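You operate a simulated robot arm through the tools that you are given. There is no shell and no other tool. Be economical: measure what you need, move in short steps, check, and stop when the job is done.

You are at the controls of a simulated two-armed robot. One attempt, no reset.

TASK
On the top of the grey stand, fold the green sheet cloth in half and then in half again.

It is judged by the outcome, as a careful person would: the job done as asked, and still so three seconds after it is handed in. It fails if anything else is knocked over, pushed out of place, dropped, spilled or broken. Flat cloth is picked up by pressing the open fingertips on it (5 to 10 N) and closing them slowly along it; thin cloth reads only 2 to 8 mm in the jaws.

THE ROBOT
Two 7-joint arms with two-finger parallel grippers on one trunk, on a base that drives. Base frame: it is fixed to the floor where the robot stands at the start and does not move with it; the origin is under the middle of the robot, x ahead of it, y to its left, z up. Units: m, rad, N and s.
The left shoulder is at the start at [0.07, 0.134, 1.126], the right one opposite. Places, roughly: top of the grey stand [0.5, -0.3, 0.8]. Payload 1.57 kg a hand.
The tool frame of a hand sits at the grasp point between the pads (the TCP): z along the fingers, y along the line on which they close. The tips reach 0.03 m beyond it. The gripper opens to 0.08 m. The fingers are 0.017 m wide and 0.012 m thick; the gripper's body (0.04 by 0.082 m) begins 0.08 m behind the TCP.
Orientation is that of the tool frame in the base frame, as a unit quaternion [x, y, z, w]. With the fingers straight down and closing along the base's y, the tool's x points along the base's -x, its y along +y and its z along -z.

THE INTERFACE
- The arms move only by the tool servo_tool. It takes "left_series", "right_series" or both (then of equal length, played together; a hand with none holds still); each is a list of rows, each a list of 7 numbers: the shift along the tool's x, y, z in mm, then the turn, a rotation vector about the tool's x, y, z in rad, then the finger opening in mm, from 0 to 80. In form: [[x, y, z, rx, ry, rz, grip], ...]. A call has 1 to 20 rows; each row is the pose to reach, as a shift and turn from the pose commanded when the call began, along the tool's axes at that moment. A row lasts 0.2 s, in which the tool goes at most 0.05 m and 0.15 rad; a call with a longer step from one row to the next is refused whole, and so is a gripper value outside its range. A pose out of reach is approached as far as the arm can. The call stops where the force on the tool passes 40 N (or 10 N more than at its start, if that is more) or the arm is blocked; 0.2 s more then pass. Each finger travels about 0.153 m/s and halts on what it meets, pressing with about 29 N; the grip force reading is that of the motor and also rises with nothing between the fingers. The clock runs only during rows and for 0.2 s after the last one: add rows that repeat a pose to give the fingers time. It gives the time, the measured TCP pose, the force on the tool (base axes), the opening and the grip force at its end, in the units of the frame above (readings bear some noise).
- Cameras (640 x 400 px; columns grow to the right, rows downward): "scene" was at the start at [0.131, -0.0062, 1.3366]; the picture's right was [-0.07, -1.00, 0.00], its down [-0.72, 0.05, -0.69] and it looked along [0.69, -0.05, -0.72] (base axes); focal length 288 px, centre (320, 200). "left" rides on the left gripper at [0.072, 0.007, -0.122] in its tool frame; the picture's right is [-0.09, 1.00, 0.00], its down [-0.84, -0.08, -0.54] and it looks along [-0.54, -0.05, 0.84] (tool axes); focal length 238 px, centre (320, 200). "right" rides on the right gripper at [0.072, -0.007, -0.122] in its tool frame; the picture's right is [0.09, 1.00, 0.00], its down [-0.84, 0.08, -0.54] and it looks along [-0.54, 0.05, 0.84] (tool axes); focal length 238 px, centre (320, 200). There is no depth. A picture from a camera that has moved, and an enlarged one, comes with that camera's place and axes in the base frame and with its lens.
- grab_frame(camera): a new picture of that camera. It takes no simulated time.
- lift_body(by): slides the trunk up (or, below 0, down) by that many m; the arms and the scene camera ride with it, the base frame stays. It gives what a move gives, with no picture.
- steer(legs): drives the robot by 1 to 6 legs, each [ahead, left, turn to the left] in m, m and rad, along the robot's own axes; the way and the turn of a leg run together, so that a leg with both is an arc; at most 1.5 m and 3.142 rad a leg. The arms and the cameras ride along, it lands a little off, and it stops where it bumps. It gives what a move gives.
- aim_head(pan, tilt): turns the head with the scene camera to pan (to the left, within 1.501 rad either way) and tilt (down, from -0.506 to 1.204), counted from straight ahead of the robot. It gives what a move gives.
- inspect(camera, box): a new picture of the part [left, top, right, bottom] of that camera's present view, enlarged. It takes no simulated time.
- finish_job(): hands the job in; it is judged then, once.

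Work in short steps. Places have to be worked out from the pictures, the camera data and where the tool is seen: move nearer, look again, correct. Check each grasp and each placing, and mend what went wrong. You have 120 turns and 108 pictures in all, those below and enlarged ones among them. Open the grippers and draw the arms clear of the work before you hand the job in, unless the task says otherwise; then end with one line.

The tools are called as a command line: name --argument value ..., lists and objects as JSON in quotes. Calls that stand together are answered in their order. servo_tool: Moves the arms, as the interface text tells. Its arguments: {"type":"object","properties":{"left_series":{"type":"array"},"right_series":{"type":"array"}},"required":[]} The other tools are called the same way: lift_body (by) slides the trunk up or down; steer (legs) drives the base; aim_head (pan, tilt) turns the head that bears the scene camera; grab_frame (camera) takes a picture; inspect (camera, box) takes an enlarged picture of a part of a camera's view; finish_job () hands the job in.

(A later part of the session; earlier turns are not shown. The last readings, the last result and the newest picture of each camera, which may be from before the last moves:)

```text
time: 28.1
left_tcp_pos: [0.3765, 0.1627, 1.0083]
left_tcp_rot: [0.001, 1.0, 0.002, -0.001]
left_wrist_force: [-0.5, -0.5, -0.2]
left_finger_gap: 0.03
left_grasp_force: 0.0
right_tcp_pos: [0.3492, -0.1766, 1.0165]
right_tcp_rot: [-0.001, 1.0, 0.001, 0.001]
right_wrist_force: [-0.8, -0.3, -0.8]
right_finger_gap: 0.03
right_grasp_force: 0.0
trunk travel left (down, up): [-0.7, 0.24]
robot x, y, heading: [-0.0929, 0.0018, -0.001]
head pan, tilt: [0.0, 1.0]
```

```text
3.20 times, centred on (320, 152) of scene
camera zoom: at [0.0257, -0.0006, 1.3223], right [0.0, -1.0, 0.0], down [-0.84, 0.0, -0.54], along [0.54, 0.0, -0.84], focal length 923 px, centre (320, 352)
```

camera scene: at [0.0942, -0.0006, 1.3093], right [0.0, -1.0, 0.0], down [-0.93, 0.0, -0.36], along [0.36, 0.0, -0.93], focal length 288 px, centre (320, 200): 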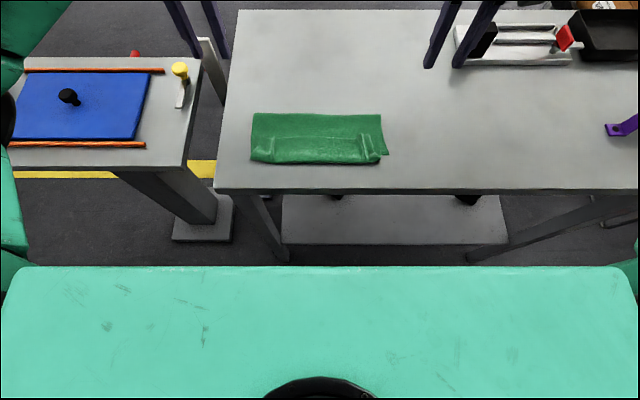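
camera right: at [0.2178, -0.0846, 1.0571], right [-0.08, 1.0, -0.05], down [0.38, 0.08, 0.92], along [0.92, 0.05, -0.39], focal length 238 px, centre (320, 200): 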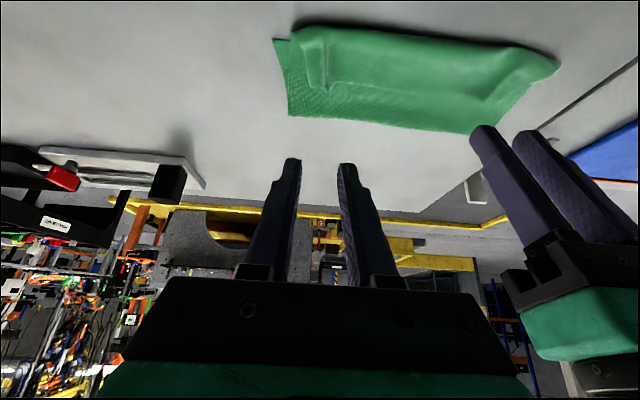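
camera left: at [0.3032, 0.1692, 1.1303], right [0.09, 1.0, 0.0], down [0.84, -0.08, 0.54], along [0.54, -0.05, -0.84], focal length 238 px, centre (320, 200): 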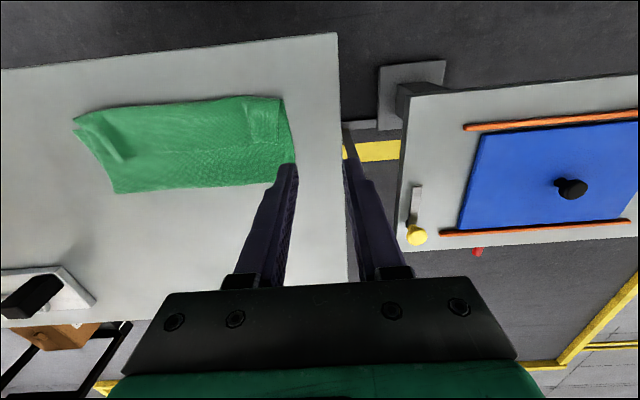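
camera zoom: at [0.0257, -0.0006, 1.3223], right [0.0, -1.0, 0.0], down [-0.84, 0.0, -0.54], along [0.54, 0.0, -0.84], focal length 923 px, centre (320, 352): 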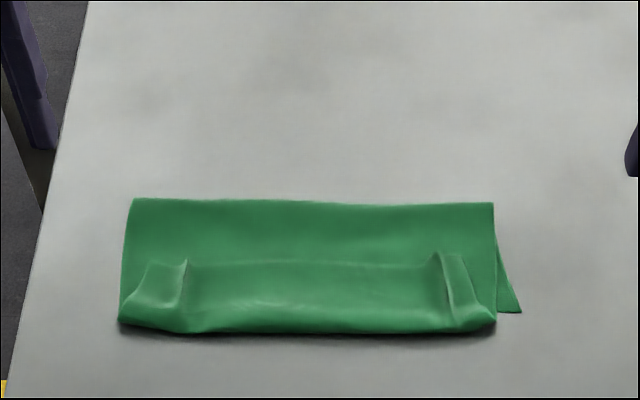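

I see ridges at about (0.382, 0.086) and (0.384, −0.077), with the flap edge at about x 0.39. I'll move the hands above them to check.

servo_tool --left_series '[[-2, -26, 20, 0, 0, 0, 30], [-4, -52, 40, 0, 0, 0, 30], [-6, -77, 65, 0, 0, 0, 30], [-6, -77, 96, 0, 0, 0, 30]]' --right_series '[[-12, 33, 20, 0, 0, 0, 30], [-24, 66, 40, 0, 0, 0, 30], [-35, 100, 65, 0, 0, 0, 30], [-35, 100, 104, 0, 0, 0, 30]]'

grab_frame --camera "left"

grab_frame --camera "right"

```text
time: 29.1
left_tcp_pos: [0.3822, 0.0862, 0.9113]
left_tcp_rot: [0.002, 1.0, 0.001, -0.001]
left_wrist_force: [-0.2, -0.8, 0.0]
left_finger_gap: 0.0301
left_grasp_force: 0.0
right_tcp_pos: [0.3832, -0.0772, 0.9122]
right_tcp_rot: [-0.001, 1.0, 0.0, 0.0]
right_wrist_force: [0.0, -0.1, -0.6]
right_finger_gap: 0.0302
right_grasp_force: 0.2
trunk travel left (down, up): [-0.7, 0.24]
robot x, y, heading: [-0.0949, 0.0044, -0.002]
head pan, tilt: [0.0, 1.0]
```

```text
73 pictures are left
camera left: at [0.31, 0.0923, 1.0336], right [0.09, 1.0, 0.0], down [0.84, -0.08, 0.54], along [0.54, -0.05, -0.84], focal length 238 px, centre (320, 200)
```

left: 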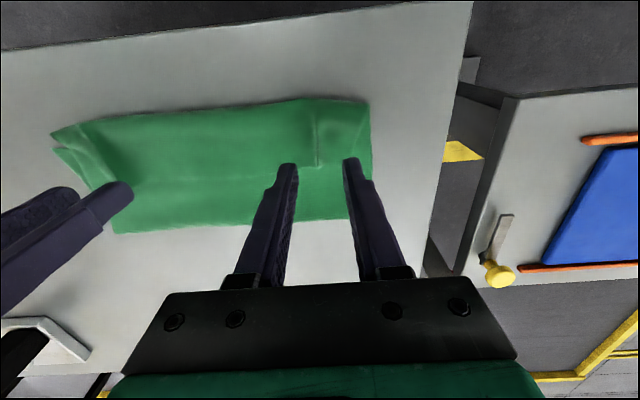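

```text
72 pictures are left
camera right: at [0.3111, -0.0846, 1.0341], right [-0.09, 1.0, 0.0], down [0.84, 0.08, 0.54], along [0.54, 0.05, -0.84], focal length 238 px, centre (320, 200)
```

right: 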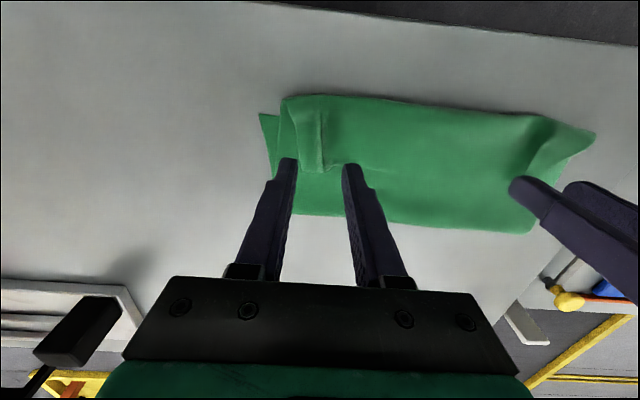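

Both ridges sit between the open fingers and end right at the pads. I'll lower until the tips are just above the lower layers and close.

servo_tool --left_series '[[3, 0, 12, 0, 0, 0, 30], [3, 0, 23, 0, 0, 0, 30], [3, 0, 23, 0, 0, 0, 22], [3, 0, 23, 0, 0, 0, 16], [3, 0, 23, 0, 0, 0, 10], [3, 0, 23, 0, 0, 0, 5], [3, 0, 23, 0, 0, 0, 0], [3, 0, 23, 0, 0, 0, 0]]' --right_series '[[3, 0, 12, 0, 0, 0, 30], [3, 0, 23, 0, 0, 0, 30], [3, 0, 23, 0, 0, 0, 22], [3, 0, 23, 0, 0, 0, 16], [3, 0, 23, 0, 0, 0, 10], [3, 0, 23, 0, 0, 0, 5], [3, 0, 23, 0, 0, 0, 0], [3, 0, 23, 0, 0, 0, 0]]'

grab_frame --camera "left"

grab_frame --camera "right"

```text
time: 30.9
left_tcp_pos: [0.3777, 0.0868, 0.8886]
left_tcp_rot: [0.001, 1.0, 0.001, -0.002]
left_wrist_force: [0.5, -0.5, 0.6]
left_finger_gap: 0.0019
left_grasp_force: 23.7
right_tcp_pos: [0.3807, -0.078, 0.889]
right_tcp_rot: [-0.002, 1.0, 0.0, 0.0]
right_wrist_force: [0.0, 1.6, -1.1]
right_finger_gap: 0.002
right_grasp_force: 23.3
trunk travel left (down, up): [-0.7, 0.24]
robot x, y, heading: [-0.0886, 0.0005, 0.0]
head pan, tilt: [0.0, 1.0]
```

```text
71 pictures are left
camera left: at [0.3062, 0.0925, 1.0104], right [0.09, 1.0, 0.0], down [0.84, -0.08, 0.54], along [0.54, -0.05, -0.84], focal length 238 px, centre (320, 200)
```

left: 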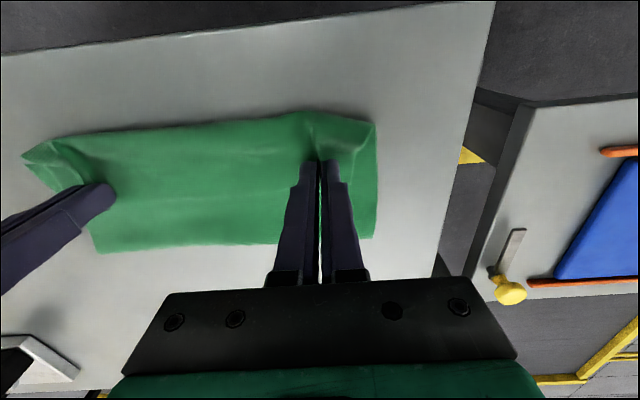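

```text
70 pictures are left
camera right: at [0.3076, -0.0841, 1.0115], right [-0.09, 1.0, 0.0], down [0.84, 0.08, 0.54], along [0.54, 0.05, -0.84], focal length 238 px, centre (320, 200)
```

right: 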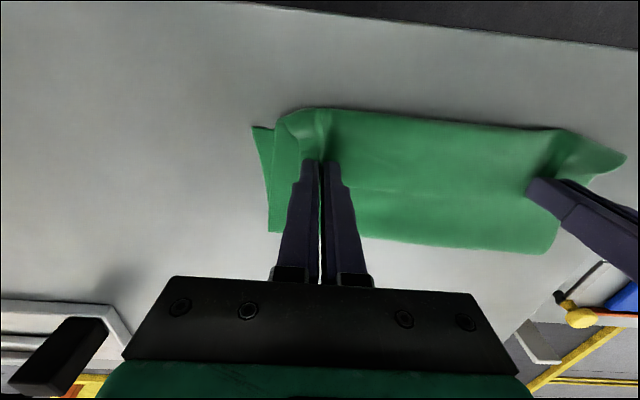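

Both ridges are gripped at 2 mm. I'll lift, take the edge up and ahead so it hangs free, then swing back with the fingers tilted to about 1.1 rad, stopping above the landing.

servo_tool --left_series '[[-10, 0, -26, 0, 0, 0, 0], [-20, 0, -51, 0, -0.05, 0, 0], [-33, 0, -73, 0, -0.15, 0, 0], [-46, 0, -88, 0, -0.28, 0, 0], [-50, 0, -91, 0, -0.42, 0, 0], [-41, 0, -91, 0, -0.56, 0, 0], [-28, 0, -84, 0, -0.7, 0, 0], [-13, 0, -71, 0, -0.84, 0, 0], [3, 0, -56, 0, -0.97, 0, 0], [15, 0, -40, 0, -1.1, 0, 0], [15, 0, -40, 0, -1.1, 0, 0]]' --right_series '[[-10, 0, -26, 0, 0, 0, 0], [-20, 0, -51, 0, -0.05, 0, 0], [-33, 0, -73, 0, -0.15, 0, 0], [-46, 0, -88, 0, -0.28, 0, 0], [-50, 0, -91, 0, -0.42, 0, 0], [-41, 0, -91, 0, -0.56, 0, 0], [-28, 0, -84, 0, -0.7, 0, 0], [-13, 0, -71, 0, -0.84, 0, 0], [3, 0, -56, 0, -0.97, 0, 0], [15, 0, -40, 0, -1.1, 0, 0], [15, 0, -40, 0, -1.1, 0, 0]]'

grab_frame --camera "scene"

grab_frame --camera "left"

grab_frame --camera "right"

```text
time: 33.3
left_tcp_pos: [0.3653, 0.0864, 0.9282]
left_tcp_rot: [0.002, 0.853, 0.001, 0.521]
left_wrist_force: [0.9, 0.0, -0.1]
left_finger_gap: 0.0016
left_grasp_force: 22.7
right_tcp_pos: [0.3669, -0.0795, 0.9297]
right_tcp_rot: [0.0, 0.852, 0.001, 0.523]
right_wrist_force: [0.7, 0.7, -0.1]
right_finger_gap: 0.0017
right_grasp_force: 23.7
trunk travel left (down, up): [-0.7, 0.24]
robot x, y, heading: [-0.0965, 0.0012, -0.002]
head pan, tilt: [0.0, 1.0]
```

```text
69 pictures are left
camera scene: at [0.0272, -0.0008, 1.3222], right [0.0, -1.0, 0.0], down [-0.84, 0.0, -0.54], along [0.54, 0.0, -0.84], focal length 288 px, centre (320, 200)
```

scene: 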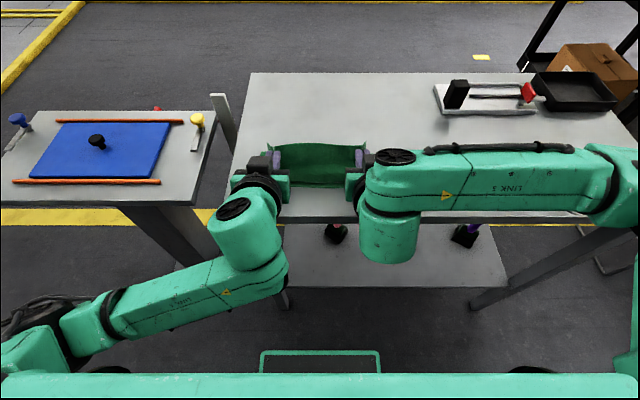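

```text
68 pictures are left
camera left: at [0.2219, 0.0927, 0.9196], right [0.04, 1.0, 0.09], down [-0.1, -0.08, 0.99], along [0.99, -0.05, 0.1], focal length 238 px, centre (320, 200)
```

left: 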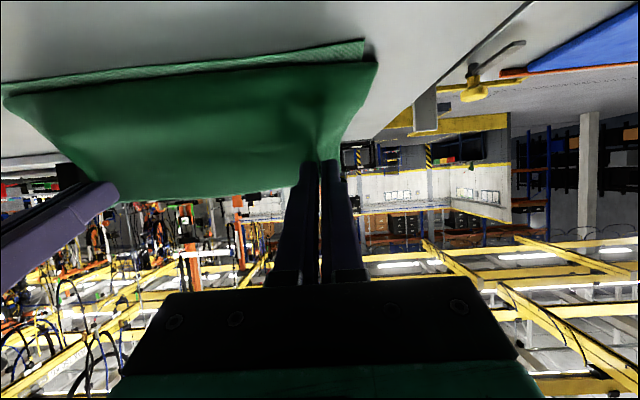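

```text
67 pictures are left
camera right: at [0.2248, -0.0852, 0.9204], right [-0.04, 1.0, -0.08], down [-0.1, 0.08, 0.99], along [0.99, 0.05, 0.1], focal length 238 px, centre (320, 200)
```

right: 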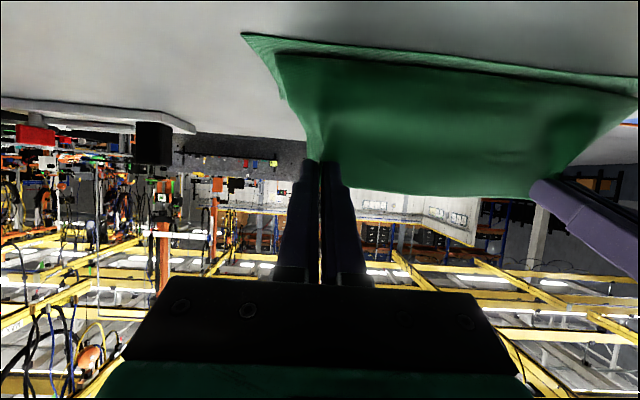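

With the grip as it was taken, the cloth hangs towards −x below the fingers, which is what causes the rolled flap. I'll lay the edge back down further ahead at x ≈ 0.415. Then I'll re-grip with the fingers tilted back towards the robot, so the later forward tilt flips the edge fully.

servo_tool --left_series '[[-18, 0, 7, 0, 0.14, 0, 0], [-34, 0, 19, 0, 0.28, 0, 0], [-42, 0, 29, 0, 0.42, 0, 0], [-47, 0, 38, 0, 0.56, 0, 0], [-47, 0, 46, 0, 0.7, 0, 0], [-40, 0, 52, 0, 0.84, 0, 0], [-30, 0, 57, 0, 0.98, 0, 0], [-16, 0, 62, 0, 1.1, 0, 0], [3, 0, 62, 0, 1.1, 0, 0], [12, 0, 61, 0, 1.1, 0, 0], [12, 0, 61, 0, 1.1, 0, 0]]' --right_series '[[-18, 0, 7, 0, 0.14, 0, 0], [-34, 0, 19, 0, 0.28, 0, 0], [-42, 0, 29, 0, 0.42, 0, 0], [-47, 0, 38, 0, 0.56, 0, 0], [-47, 0, 46, 0, 0.7, 0, 0], [-40, 0, 52, 0, 0.84, 0, 0], [-30, 0, 57, 0, 0.98, 0, 0], [-16, 0, 62, 0, 1.1, 0, 0], [3, 0, 62, 0, 1.1, 0, 0], [12, 0, 61, 0, 1.1, 0, 0], [12, 0, 61, 0, 1.1, 0, 0]]'

grab_frame --camera "scene"

grab_frame --camera "left"

```text
time: 35.7
left_tcp_pos: [0.4126, 0.0867, 0.8896]
left_tcp_rot: [0.001, 1.0, 0.002, -0.001]
left_wrist_force: [-0.3, 0.5, -0.5]
left_finger_gap: 0.0016
left_grasp_force: 23.2
right_tcp_pos: [0.4159, -0.0767, 0.8909]
right_tcp_rot: [-0.002, 1.0, 0.0, 0.0]
right_wrist_force: [0.4, 1.0, 0.0]
right_finger_gap: 0.0017
right_grasp_force: 23.5
trunk travel left (down, up): [-0.7, 0.24]
robot x, y, heading: [-0.0938, -0.0025, 0.003]
head pan, tilt: [0.0, 1.0]
```

```text
66 pictures are left
camera scene: at [0.027, -0.0005, 1.3221], right [0.0, -1.0, 0.0], down [-0.84, 0.0, -0.54], along [0.54, 0.0, -0.84], focal length 288 px, centre (320, 200)
```

scene: 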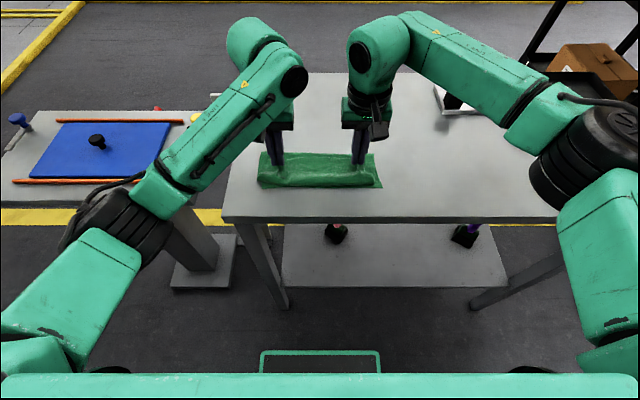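

```text
65 pictures are left
camera left: at [0.3409, 0.0927, 1.0119], right [0.09, 1.0, 0.0], down [0.84, -0.08, 0.54], along [0.54, -0.05, -0.84], focal length 238 px, centre (320, 200)
```

left: 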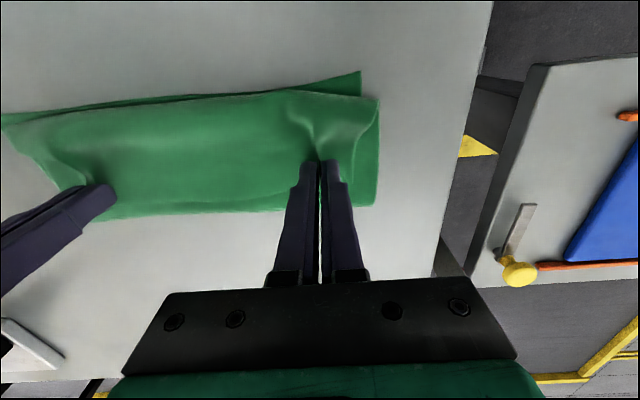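

I'll open the fingers, rise, and tilt both hands so they point back and down towards the robot, then look at the ridges.

servo_tool --left_series '[[0, 0, 0, 0, 0, 0, 10], [0, 0, 0, 0, 0, 0, 20], [0, 0, 0, 0, 0, 0, 30], [0, 0, -25, 0, 0, 0, 30], [-10, 0, -40, 0, 0.14, 0, 30], [-20, 0, -45, 0, 0.28, 0, 30], [-28, 0, -45, 0, 0.42, 0, 30], [-33, 0, -42, 0, 0.56, 0, 30], [-36, 0, -38, 0, 0.7, 0, 30], [-36, 0, -33, 0, 0.7, 0, 30]]' --right_series '[[0, 0, 0, 0, 0, 0, 10], [0, 0, 0, 0, 0, 0, 20], [0, 0, 0, 0, 0, 0, 30], [0, 0, -25, 0, 0, 0, 30], [-10, 0, -40, 0, 0.14, 0, 30], [-20, 0, -45, 0, 0.28, 0, 30], [-28, 0, -45, 0, 0.42, 0, 30], [-33, 0, -42, 0, 0.56, 0, 30], [-36, 0, -38, 0, 0.7, 0, 30], [-36, 0, -33, 0, 0.7, 0, 30]]'

inspect --camera "scene" --box '[220, 90, 420, 215]'

grab_frame --camera "left"

grab_frame --camera "right"

```text
time: 37.9
left_tcp_pos: [0.3682, 0.0882, 0.9404]
left_tcp_rot: [-0.001, 0.939, 0.004, -0.343]
left_wrist_force: [0.5, -0.1, 0.5]
left_finger_gap: 0.0297
left_grasp_force: 0.0
left hand out of reach, approached as far as the arm can: row 7, 8, 9, 10
right_tcp_pos: [0.3444, -0.0715, 0.9218]
right_tcp_rot: [-0.002, 0.942, 0.001, -0.336]
right_wrist_force: [-0.1, -0.3, 0.8]
right_finger_gap: 0.03
right_grasp_force: 0.1
right hand out of reach, approached as far as the arm can: row 7, 8, 9, 10
trunk travel left (down, up): [-0.7, 0.24]
robot x, y, heading: [-0.0935, -0.0029, -0.003]
head pan, tilt: [0.0, 1.0]
```

```text
3.20 times, centred on (320, 152) of scene
camera zoom: at [0.0265, -0.004, 1.3222], right [0.0, -1.0, 0.0], down [-0.84, 0.0, -0.54], along [0.54, 0.0, -0.84], focal length 923 px, centre (320, 352)
```

zoom: 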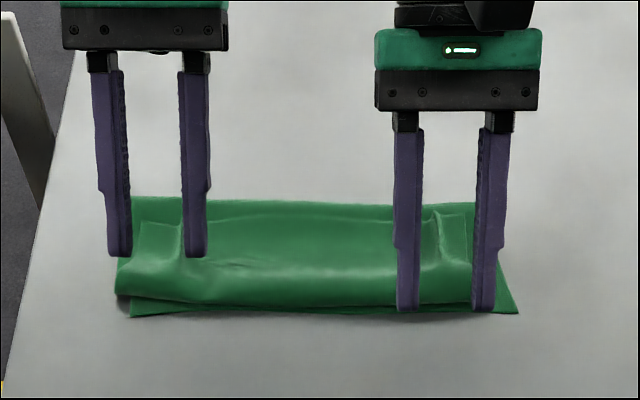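

```text
63 pictures are left
camera left: at [0.3923, 0.0932, 1.0796], right [0.07, 1.0, -0.05], down [0.99, -0.08, -0.12], along [-0.13, -0.04, -0.99], focal length 238 px, centre (320, 200)
```

left: 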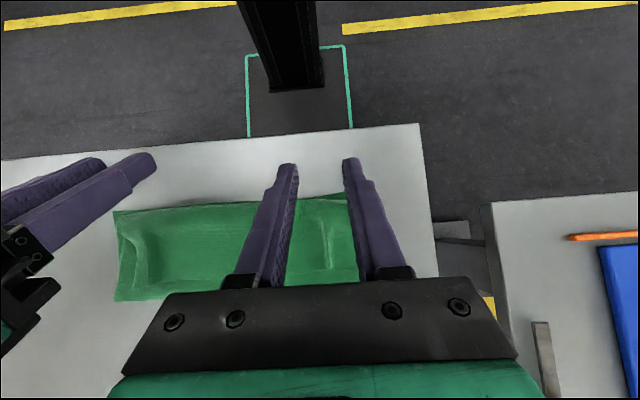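

```text
62 pictures are left
camera right: at [0.3651, -0.0788, 1.0621], right [-0.07, 1.0, 0.06], down [0.99, 0.08, -0.11], along [-0.11, 0.05, -0.99], focal length 238 px, centre (320, 200)
```

right: 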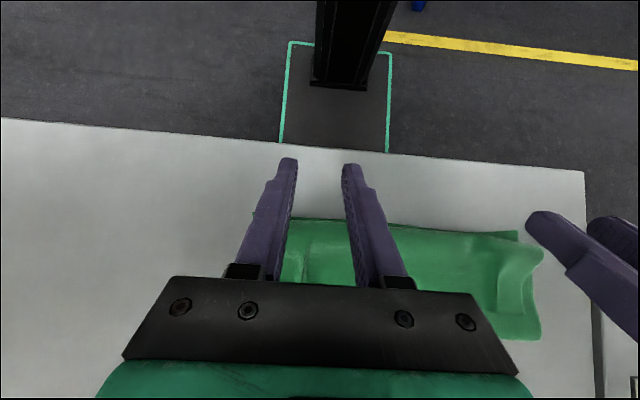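

At this tilt the reach falls short, so I'll drive ahead 0.11 m with the fingertips well above the cloth and look again.

servo_tool --right_series '[[0, 0, -12, 0, 0, 0, 30], [0, 0, -12, 0, 0, 0, 30]]'

steer --legs '[[0.11, 0, 0]]'

grab_frame --camera "left"

grab_frame --camera "right"

```text
time: 38.5
left_tcp_pos: [0.3694, 0.0903, 0.9393]
left_tcp_rot: [0.0, 0.939, 0.004, -0.343]
left_wrist_force: [-0.3, 0.4, -0.5]
left_finger_gap: 0.03
left_grasp_force: 0.0
right_tcp_pos: [0.3526, -0.0693, 0.9311]
right_tcp_rot: [-0.002, 0.94, 0.0, -0.343]
right_wrist_force: [-0.2, -0.4, -0.2]
right_finger_gap: 0.0301
right_grasp_force: 0.1
trunk travel left (down, up): [-0.7, 0.24]
robot x, y, heading: [-0.0978, -0.0034, -0.001]
head pan, tilt: [0.0, 1.0]
```

```text
time: 39.7
left_tcp_pos: [0.4791, 0.0905, 0.9401]
left_tcp_rot: [0.0, 0.939, 0.002, -0.343]
left_wrist_force: [-1.0, 0.2, -0.4]
left_finger_gap: 0.03
left_grasp_force: 0.1
right_tcp_pos: [0.4625, -0.0691, 0.9315]
right_tcp_rot: [0.0, 0.94, 0.0, -0.342]
right_wrist_force: [0.6, 0.1, -0.9]
right_finger_gap: 0.03
right_grasp_force: 0.0
trunk travel left (down, up): [-0.7, 0.24]
robot x, y, heading: [0.0163, 0.0021, 0.003]
head pan, tilt: [0.0, 1.0]
```

```text
61 pictures are left
camera left: at [0.5014, 0.096, 1.079], right [0.07, 1.0, -0.05], down [0.99, -0.08, -0.12], along [-0.13, -0.04, -0.99], focal length 238 px, centre (320, 200)
```

left: 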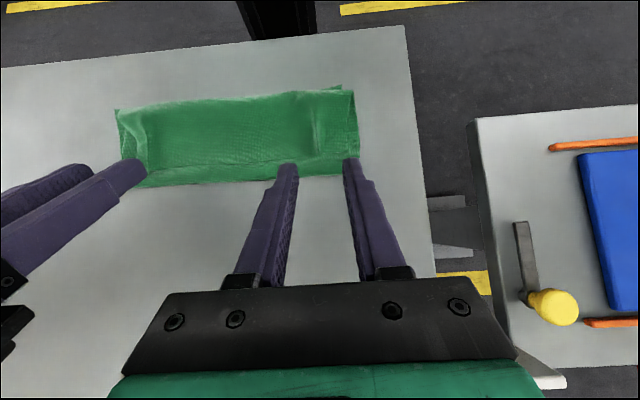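

```text
60 pictures are left
camera right: at [0.4845, -0.076, 1.0716], right [-0.07, 1.0, 0.06], down [0.99, 0.08, -0.12], along [-0.13, 0.05, -0.99], focal length 238 px, centre (320, 200)
```

right: 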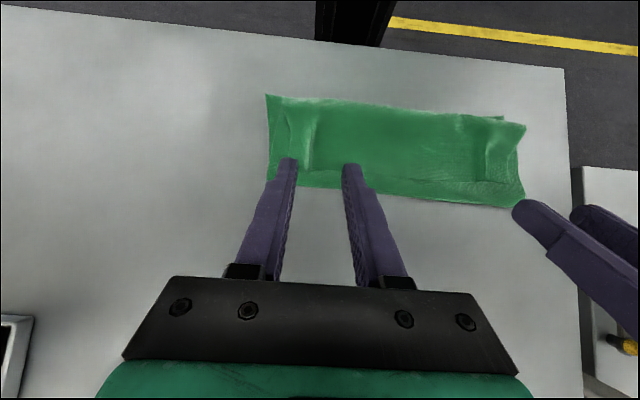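

The ridges are at about (0.418, 0.090) and (0.414, −0.076), with the flap edge at x ≈ 0.43. I'll slide both hands in along their tool axes and close slowly.

servo_tool --left_series '[[-1, 0, 30, 0, 0, 0, 30], [-2, 0, 55, 0, 0, 0, 30], [-2, 0, 70, 0, 0, 0, 30], [-2, 0, 70, 0, 0, 0, 30]]' --right_series '[[-4, -3, 20, 0, 0, 0, 30], [-7, -7, 40, 0, 0, 0, 30], [-9, -7, 53, 0, 0, 0, 30], [-9, -7, 53, 0, 0, 0, 30]]'

grab_frame --camera "left"

grab_frame --camera "right"

```text
time: 40.7
left_tcp_pos: [0.4344, 0.0914, 0.8855]
left_tcp_rot: [-0.001, 0.939, 0.002, -0.344]
left_wrist_force: [0.2, -0.4, 0.0]
left_finger_gap: 0.03
left_grasp_force: 0.1
right_tcp_pos: [0.4368, -0.076, 0.8845]
right_tcp_rot: [-0.002, 0.94, -0.001, -0.342]
right_wrist_force: [-0.2, -0.1, 0.4]
right_finger_gap: 0.03
right_grasp_force: 0.1
trunk travel left (down, up): [-0.7, 0.24]
robot x, y, heading: [0.0162, -0.001, 0.0]
head pan, tilt: [0.0, 1.0]
```

```text
59 pictures are left
camera left: at [0.4582, 0.0965, 1.0242], right [0.07, 1.0, -0.05], down [0.99, -0.08, -0.12], along [-0.13, -0.04, -0.99], focal length 238 px, centre (320, 200)
```

left: 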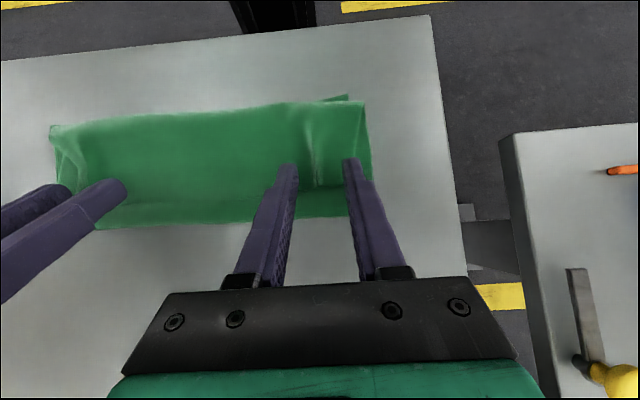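

```text
58 pictures are left
camera right: at [0.4579, -0.0831, 1.0249], right [-0.07, 1.0, 0.06], down [0.99, 0.08, -0.12], along [-0.13, 0.05, -0.99], focal length 238 px, centre (320, 200)
```

right: 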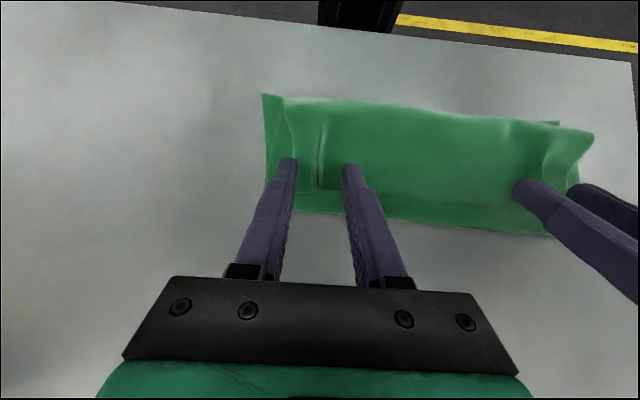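

The flap edge lies about 2 cm beyond the tips. I'll shift 10 mm towards it and slightly lower, then close on the ridges.

servo_tool --left_series '[[-8, 0, -6, 0, 0, 0, 30], [-9, 0, -5, 0, 0, 0, 30], [-9, 0, -5, 0, 0, 0, 25], [-9, 0, -5, 0, 0, 0, 20], [-9, 0, -5, 0, 0, 0, 16], [-9, 0, -5, 0, 0, 0, 12], [-9, 0, -5, 0, 0, 0, 8], [-9, 0, -5, 0, 0, 0, 4], [-9, 0, -5, 0, 0, 0, 0], [-9, 0, -5, 0, 0, 0, 0]]' --right_series '[[-8, 0, -6, 0, 0, 0, 30], [-9, 0, -5, 0, 0, 0, 30], [-9, 0, -5, 0, 0, 0, 25], [-9, 0, -5, 0, 0, 0, 20], [-9, 0, -5, 0, 0, 0, 16], [-9, 0, -5, 0, 0, 0, 12], [-9, 0, -5, 0, 0, 0, 8], [-9, 0, -5, 0, 0, 0, 4], [-9, 0, -5, 0, 0, 0, 0], [-9, 0, -5, 0, 0, 0, 0]]'

grab_frame --camera "left"

grab_frame --camera "right"

```text
time: 42.9
left_tcp_pos: [0.4462, 0.0916, 0.8829]
left_tcp_rot: [0.0, 0.939, 0.004, -0.343]
left_wrist_force: [0.5, -1.4, 0.7]
left_finger_gap: 0.0011
left_grasp_force: 22.7
right_tcp_pos: [0.4476, -0.0766, 0.8831]
right_tcp_rot: [-0.002, 0.94, 0.0, -0.342]
right_wrist_force: [-0.4, 1.4, -0.7]
right_finger_gap: 0.001
right_grasp_force: 23.4
trunk travel left (down, up): [-0.7, 0.24]
robot x, y, heading: [0.0174, 0.0031, 0.002]
head pan, tilt: [0.0, 1.0]
```

```text
57 pictures are left
camera left: at [0.4685, 0.0968, 1.022], right [0.07, 1.0, -0.05], down [0.99, -0.08, -0.13], along [-0.13, -0.04, -0.99], focal length 238 px, centre (320, 200)
```

left: 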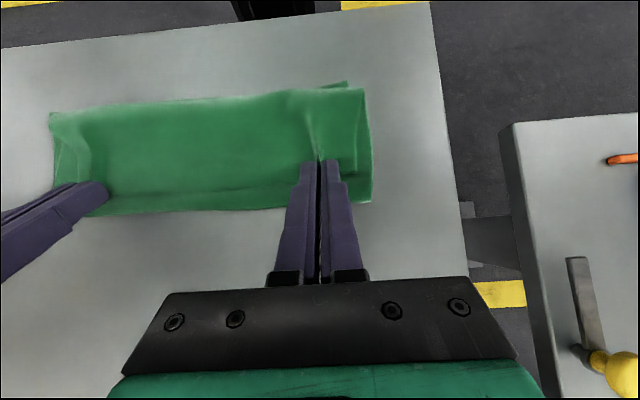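

```text
56 pictures are left
camera right: at [0.4684, -0.0828, 1.0228], right [-0.07, 1.0, 0.06], down [0.99, 0.08, -0.12], along [-0.13, 0.05, -0.99], focal length 238 px, centre (320, 200)
```

right: 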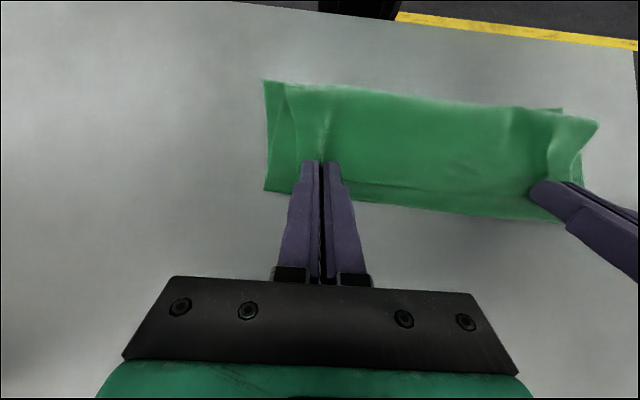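

The gap reads 1.1 mm on both hands, so it may be a shallow grip. I'll lift a little and check.

servo_tool --left_series '[[8, 0, -15, 0, 0, 0, 0], [16, 0, -30, 0, 0, 0, 0], [24, 0, -45, 0, 0, 0, 0], [24, 0, -45, 0, 0, 0, 0]]' --right_series '[[8, 0, -15, 0, 0, 0, 0], [16, 0, -30, 0, 0, 0, 0], [24, 0, -45, 0, 0, 0, 0], [24, 0, -45, 0, 0, 0, 0]]'

grab_frame --camera "left"

grab_frame --camera "right"

inspect --camera "scene" --box '[220, 110, 420, 235]'

```text
time: 43.9
left_tcp_pos: [0.4576, 0.0904, 0.9318]
left_tcp_rot: [0.0, 0.94, 0.003, -0.342]
left_wrist_force: [-0.3, -2.1, -0.2]
left_finger_gap: 0.001
left_grasp_force: 22.6
right_tcp_pos: [0.4556, -0.0773, 0.9327]
right_tcp_rot: [-0.002, 0.94, -0.001, -0.342]
right_wrist_force: [0.4, 0.1, -0.4]
right_finger_gap: 0.0013
right_grasp_force: 22.9
trunk travel left (down, up): [-0.7, 0.24]
robot x, y, heading: [0.0152, 0.0007, 0.001]
head pan, tilt: [0.0, 1.0]
```

```text
55 pictures are left
camera left: at [0.4797, 0.0961, 1.0718], right [0.07, 1.0, -0.05], down [0.99, -0.08, -0.13], along [-0.13, -0.04, -0.99], focal length 238 px, centre (320, 200)
```

left: 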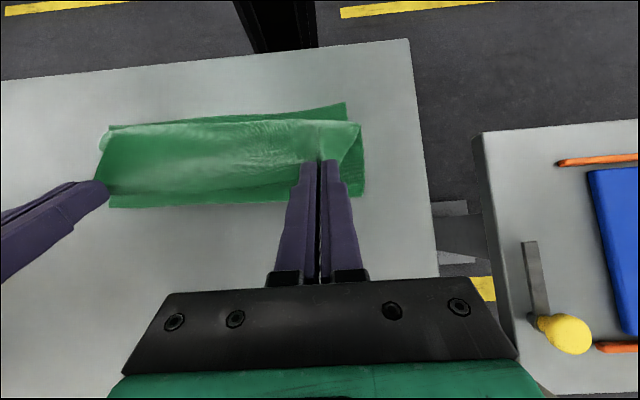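

```text
54 pictures are left
camera right: at [0.479, -0.0826, 1.0727], right [-0.07, 1.0, 0.06], down [0.99, 0.08, -0.12], along [-0.13, 0.05, -0.99], focal length 238 px, centre (320, 200)
```

right: 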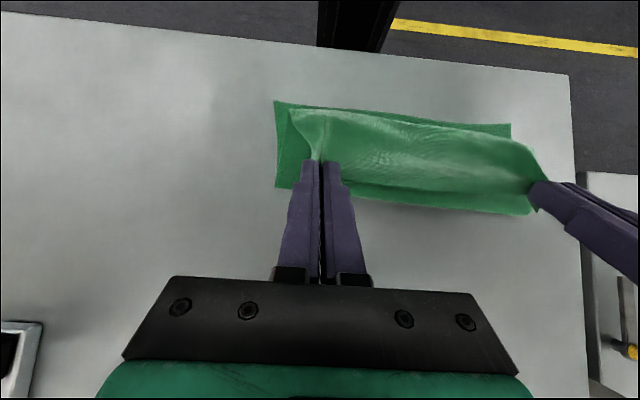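

```text
3.20 times, centred on (320, 172) of scene
camera zoom: at [0.1368, -0.0005, 1.3221], right [0.0, -1.0, 0.0], down [-0.84, 0.0, -0.54], along [0.54, 0.0, -0.84], focal length 923 px, centre (320, 288)
```

zoom: 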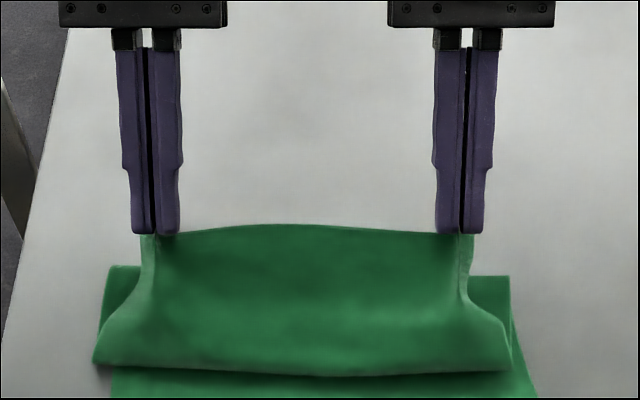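

The grip holds, and the cloth edge sits right at the fingertips. I'll raise and carry the edge ahead while rotating the hands to a slight forward tilt.

servo_tool --left_series '[[3, 0, -18, 0, -0.14, 0, 0], [5, 0, -34, 0, -0.28, 0, 0], [6, 0, -47, 0, -0.42, 0, 0], [6, 0, -57, 0, -0.56, 0, 0], [6, 0, -64, 0, -0.7, 0, 0], [6, 0, -68, 0, -0.84, 0, 0], [7, 0, -66, 0, -0.98, 0, 0], [7, 0, -66, 0, -0.98, 0, 0]]' --right_series '[[3, 0, -18, 0, -0.14, 0, 0], [5, 0, -34, 0, -0.28, 0, 0], [6, 0, -47, 0, -0.42, 0, 0], [6, 0, -57, 0, -0.56, 0, 0], [6, 0, -64, 0, -0.7, 0, 0], [6, 0, -68, 0, -0.84, 0, 0], [7, 0, -66, 0, -0.98, 0, 0], [7, 0, -66, 0, -0.98, 0, 0]]'

grab_frame --camera "scene"

```text
time: 45.7
left_tcp_pos: [0.4943, 0.0902, 0.9863]
left_tcp_rot: [0.0, 0.99, 0.003, 0.14]
left_wrist_force: [-0.3, -0.4, 0.1]
left_finger_gap: 0.001
left_grasp_force: 22.8
right_tcp_pos: [0.4946, -0.0771, 0.987]
right_tcp_rot: [-0.001, 0.99, 0.0, 0.141]
right_wrist_force: [-0.7, 0.1, 0.7]
right_finger_gap: 0.0011
right_grasp_force: 23.8
trunk travel left (down, up): [-0.7, 0.24]
robot x, y, heading: [0.0153, 0.001, -0.002]
head pan, tilt: [0.0, 1.0]
```

```text
52 pictures are left
camera scene: at [0.1373, -0.0006, 1.3221], right [0.0, -1.0, 0.0], down [-0.84, 0.0, -0.54], along [0.54, 0.0, -0.84], focal length 288 px, centre (320, 200)
```

scene: 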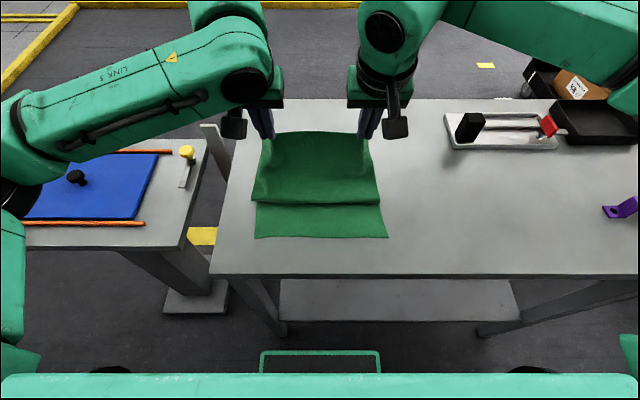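

The cloth still hangs in an S, with a bulge at x ≈ 0.43. I'll raise the edge further with more tilt to pull the S straight.

servo_tool --left_series '[[-14, 0, -12, 0, -0.12, 0, 0], [-18, 0, -20, 0, -0.24, 0, 0], [-14, 0, -20, 0, -0.34, 0, 0], [-6, 0, -16, 0, -0.42, 0, 0], [-6, 0, -16, 0, -0.42, 0, 0]]' --right_series '[[-14, 0, -12, 0, -0.12, 0, 0], [-18, 0, -20, 0, -0.24, 0, 0], [-14, 0, -20, 0, -0.34, 0, 0], [-6, 0, -16, 0, -0.42, 0, 0], [-6, 0, -16, 0, -0.42, 0, 0]]'

grab_frame --camera "scene"

grab_frame --camera "left"

```text
time: 46.9
left_tcp_pos: [0.4955, 0.0897, 1.0037]
left_tcp_rot: [0.001, 0.939, 0.002, 0.343]
left_wrist_force: [0.0, -0.7, 0.1]
left_finger_gap: 0.0011
left_grasp_force: 23.0
right_tcp_pos: [0.4941, -0.0777, 1.0045]
right_tcp_rot: [0.0, 0.939, 0.0, 0.344]
right_wrist_force: [0.1, 0.8, -0.4]
right_finger_gap: 0.0011
right_grasp_force: 23.2
trunk travel left (down, up): [-0.7, 0.24]
robot x, y, heading: [0.0167, 0.0013, -0.006]
head pan, tilt: [0.0, 1.0]
```

```text
51 pictures are left
camera scene: at [0.1369, -0.0006, 1.3221], right [0.0, -1.0, 0.0], down [-0.84, 0.0, -0.54], along [0.54, 0.0, -0.84], focal length 288 px, centre (320, 200)
```

scene: 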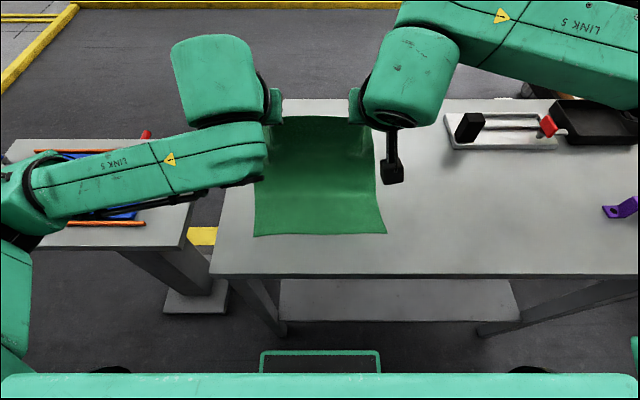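

```text
50 pictures are left
camera left: at [0.3605, 0.0958, 1.0508], right [0.07, 1.0, 0.06], down [0.29, -0.08, 0.95], along [0.95, -0.05, -0.29], focal length 238 px, centre (320, 200)
```

left: 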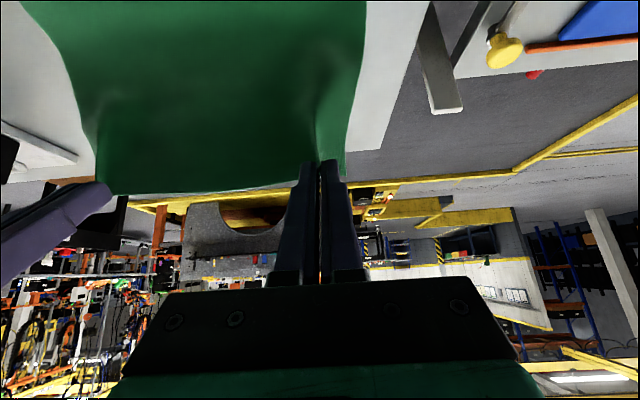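

The S is gone and the cloth rises smoothly from the flat near half (near edge x ≈ 0.365). I'll drive back 0.11 m, carrying the raised edge over the near half.

steer --legs '[[-0.11, 0, 0]]'

grab_frame --camera "scene"

grab_frame --camera "left"

```text
time: 48.1
left_tcp_pos: [0.3847, 0.0889, 1.0037]
left_tcp_rot: [0.002, 0.94, 0.002, 0.342]
left_wrist_force: [-0.3, -0.7, -0.1]
left_finger_gap: 0.0011
left_grasp_force: 22.4
right_tcp_pos: [0.3843, -0.0772, 1.0044]
right_tcp_rot: [-0.001, 0.939, 0.001, 0.343]
right_wrist_force: [-0.6, 0.6, 1.1]
right_finger_gap: 0.001
right_grasp_force: 22.8
trunk travel left (down, up): [-0.7, 0.24]
robot x, y, heading: [-0.0932, 0.0031, 0.005]
head pan, tilt: [0.0, 1.0]
```

```text
49 pictures are left
camera scene: at [0.027, -0.0006, 1.3221], right [0.0, -1.0, 0.0], down [-0.84, 0.0, -0.54], along [0.54, 0.0, -0.84], focal length 288 px, centre (320, 200)
```

scene: 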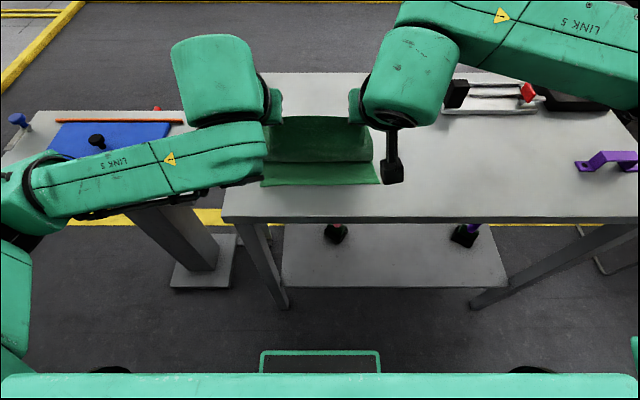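

```text
48 pictures are left
camera left: at [0.2508, 0.0957, 1.0507], right [0.07, 1.0, 0.06], down [0.29, -0.08, 0.95], along [0.95, -0.05, -0.3], focal length 238 px, centre (320, 200)
```

left: 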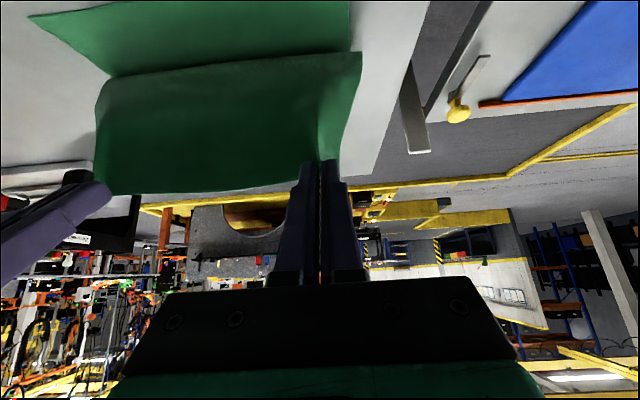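

The cloth hangs with its slack towards the robot again, so lowering now would leave a rolled edge. From here I'll go ahead and up, pull the crease out to x ≈ 0.48, tilt to 1.2 rad, and then roll back on a low path so the loop stays on the far side.

servo_tool --left_series '[[-22, 0, 12, 0, -0.05, 0, 0], [-45, 0, 30, 0, -0.12, 0, 0], [-66, 0, 49, 0, -0.2, 0, 0], [-79, 0, 70, 0, -0.3, 0, 0], [-81, 0, 88, 0, -0.4, 0, 0], [-78, 0, 106, 0, -0.5, 0, 0], [-74, 0, 125, 0, -0.5, 0, 0], [-66, 0, 132, 0, -0.5, 0, 0], [-66, 0, 132, 0, -0.5, 0, 0]]' --right_series '[[-22, 0, 12, 0, -0.05, 0, 0], [-45, 0, 30, 0, -0.12, 0, 0], [-66, 0, 49, 0, -0.2, 0, 0], [-79, 0, 70, 0, -0.3, 0, 0], [-81, 0, 88, 0, -0.4, 0, 0], [-78, 0, 106, 0, -0.5, 0, 0], [-74, 0, 125, 0, -0.5, 0, 0], [-66, 0, 132, 0, -0.5, 0, 0], [-66, 0, 132, 0, -0.5, 0, 0]]'

grab_frame --camera "scene"

grab_frame --camera "left"

```text
time: 50.1
left_tcp_pos: [0.5204, 0.0907, 0.9467]
left_tcp_rot: [0.003, 0.825, 0.001, 0.564]
left_wrist_force: [0.2, -1.8, -0.4]
left_finger_gap: 0.001
left_grasp_force: 23.2
right_tcp_pos: [0.5204, -0.0773, 0.9476]
right_tcp_rot: [-0.001, 0.825, 0.001, 0.565]
right_wrist_force: [-0.4, 0.8, 0.0]
right_finger_gap: 0.001
right_grasp_force: 22.9
trunk travel left (down, up): [-0.7, 0.24]
robot x, y, heading: [-0.0925, -0.0002, -0.001]
head pan, tilt: [0.0, 1.0]
```

```text
47 pictures are left
camera scene: at [0.0262, -0.0006, 1.3222], right [0.0, -1.0, 0.0], down [-0.84, 0.0, -0.54], along [0.54, 0.0, -0.84], focal length 288 px, centre (320, 200)
```

scene: 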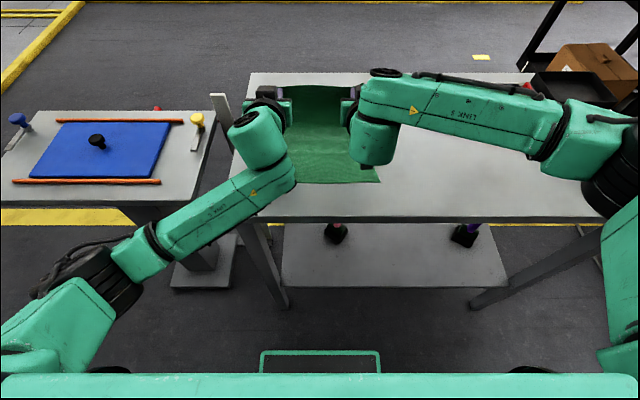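

```text
46 pictures are left
camera left: at [0.3792, 0.0965, 0.9227], right [0.04, 1.0, 0.09], down [-0.2, -0.08, 0.98], along [0.98, -0.05, 0.2], focal length 238 px, centre (320, 200)
```

left: 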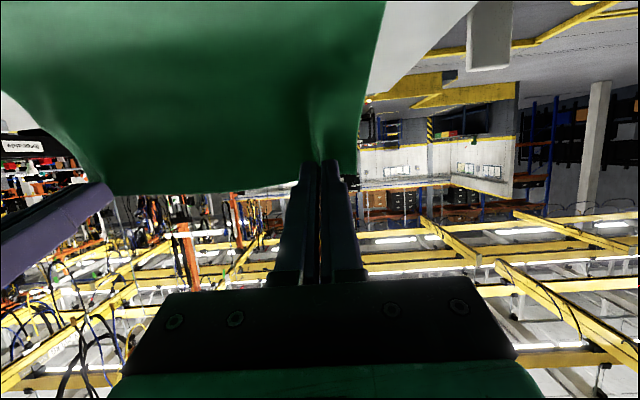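

No bulge remains, and the cloth rises directly into the grips. Now I'll roll it back along a low path.

servo_tool --left_series '[[7, 0, -16, 0, 0, 0, 0], [23, 0, -43, 0, 0, 0, 0], [39, 0, -63, 0, 0, 0, 0], [58, 0, -83, 0, 0, 0, 0], [76, 0, -102, 0, 0, 0, 0], [96, 0, -121, 0, 0, 0, 0], [96, 0, -121, 0, 0, 0, 0]]' --right_series '[[7, 0, -16, 0, 0, 0, 0], [23, 0, -43, 0, 0, 0, 0], [39, 0, -63, 0, 0, 0, 0], [58, 0, -83, 0, 0, 0, 0], [76, 0, -102, 0, 0, 0, 0], [96, 0, -121, 0, 0, 0, 0], [96, 0, -121, 0, 0, 0, 0]]'

grab_frame --camera "scene"

grab_frame --camera "left"

grab_frame --camera "right"

```text
time: 51.7
left_tcp_pos: [0.3722, 0.09, 0.8994]
left_tcp_rot: [0.002, 0.826, 0.002, 0.564]
left_wrist_force: [-0.2, 0.2, -0.1]
left_finger_gap: 0.0012
left_grasp_force: 22.7
right_tcp_pos: [0.3727, -0.0775, 0.9013]
right_tcp_rot: [0.0, 0.825, 0.0, 0.565]
right_wrist_force: [0.3, 1.3, -0.2]
right_finger_gap: 0.0008
right_grasp_force: 23.0
trunk travel left (down, up): [-0.7, 0.24]
robot x, y, heading: [-0.0964, -0.0018, 0.0]
head pan, tilt: [0.0, 1.0]
```

```text
45 pictures are left
camera scene: at [0.0268, -0.0009, 1.3221], right [0.0, -1.0, 0.0], down [-0.84, 0.0, -0.54], along [0.54, 0.0, -0.84], focal length 288 px, centre (320, 200)
```

scene: 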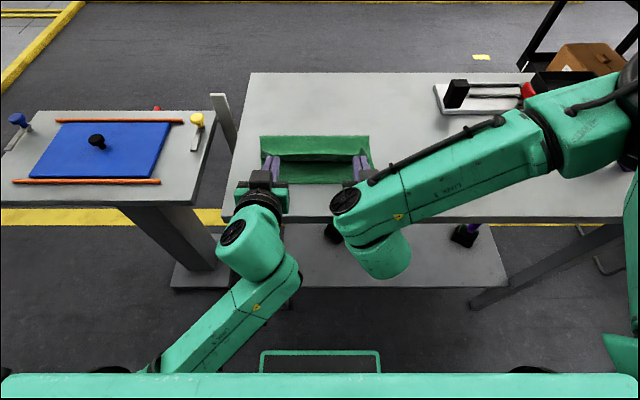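

```text
44 pictures are left
camera left: at [0.2318, 0.0974, 0.8769], right [0.04, 1.0, 0.09], down [-0.2, -0.08, 0.98], along [0.98, -0.05, 0.2], focal length 238 px, centre (320, 200)
```

left: 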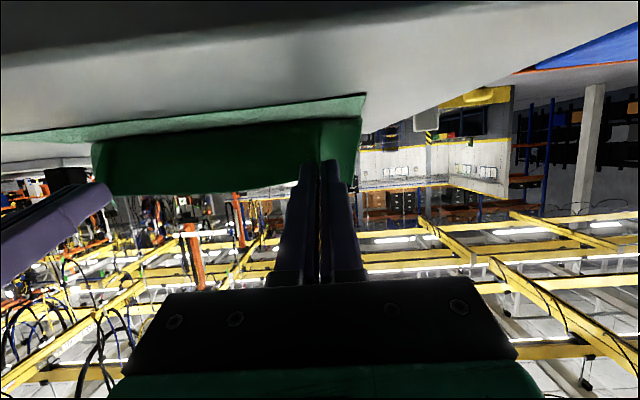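

```text
43 pictures are left
camera right: at [0.2321, -0.0832, 0.8779], right [-0.03, 1.0, -0.09], down [-0.2, 0.08, 0.98], along [0.98, 0.05, 0.2], focal length 238 px, centre (320, 200)
```

right: 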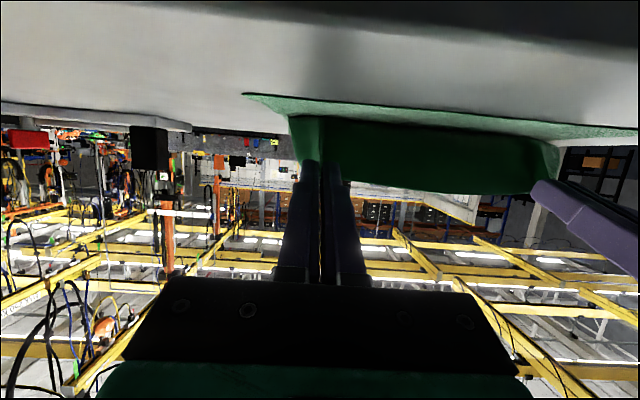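

The crease is at x ≈ 0.48 and the loop lies on the far side, as wanted. I'll finish lowering to the near edge.

servo_tool --left_series '[[17, 0, -10, 0, 0, 0, 0], [33, 0, -19, 0, 0, 0, 0], [36, 0, -18, 0, 0, 0, 0], [36, 0, -18, 0, 0, 0, 0]]' --right_series '[[17, 0, -10, 0, 0, 0, 0], [34, 0, -19, 0, 0, 0, 0], [37, 0, -18, 0, 0, 0, 0], [37, 0, -18, 0, 0, 0, 0]]'

grab_frame --camera "scene"

grab_frame --camera "left"

```text
time: 52.7
left_tcp_pos: [0.3419, 0.0909, 0.8739]
left_tcp_rot: [0.002, 0.826, 0.002, 0.564]
left_wrist_force: [-1.4, -1.2, 0.6]
left_finger_gap: 0.0014
left_grasp_force: 23.0
right_tcp_pos: [0.3422, -0.0768, 0.8706]
right_tcp_rot: [-0.001, 0.825, 0.0, 0.565]
right_wrist_force: [-0.2, 0.9, -1.2]
right_finger_gap: 0.0012
right_grasp_force: 23.2
trunk travel left (down, up): [-0.7, 0.24]
robot x, y, heading: [-0.0976, 0.0017, 0.0]
head pan, tilt: [0.0, 1.0]
```

```text
42 pictures are left
camera scene: at [0.0258, -0.0005, 1.3222], right [0.0, -1.0, 0.0], down [-0.84, 0.0, -0.54], along [0.54, 0.0, -0.84], focal length 288 px, centre (320, 200)
```

scene: 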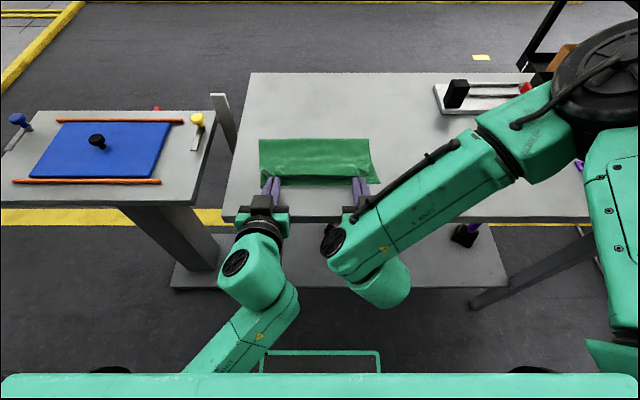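

```text
41 pictures are left
camera left: at [0.2017, 0.0976, 0.8499], right [0.04, 1.0, 0.09], down [-0.2, -0.08, 0.98], along [0.98, -0.05, 0.2], focal length 238 px, centre (320, 200)
```

left: 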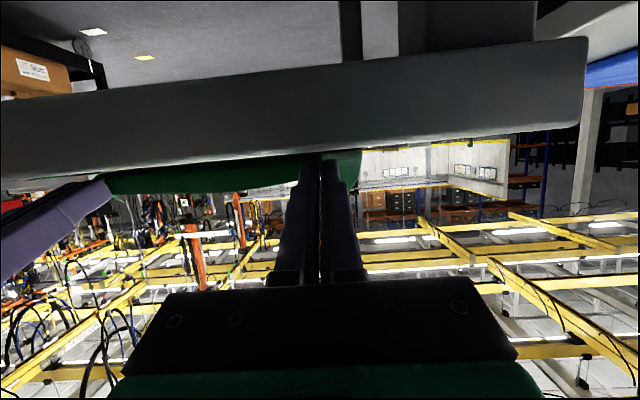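

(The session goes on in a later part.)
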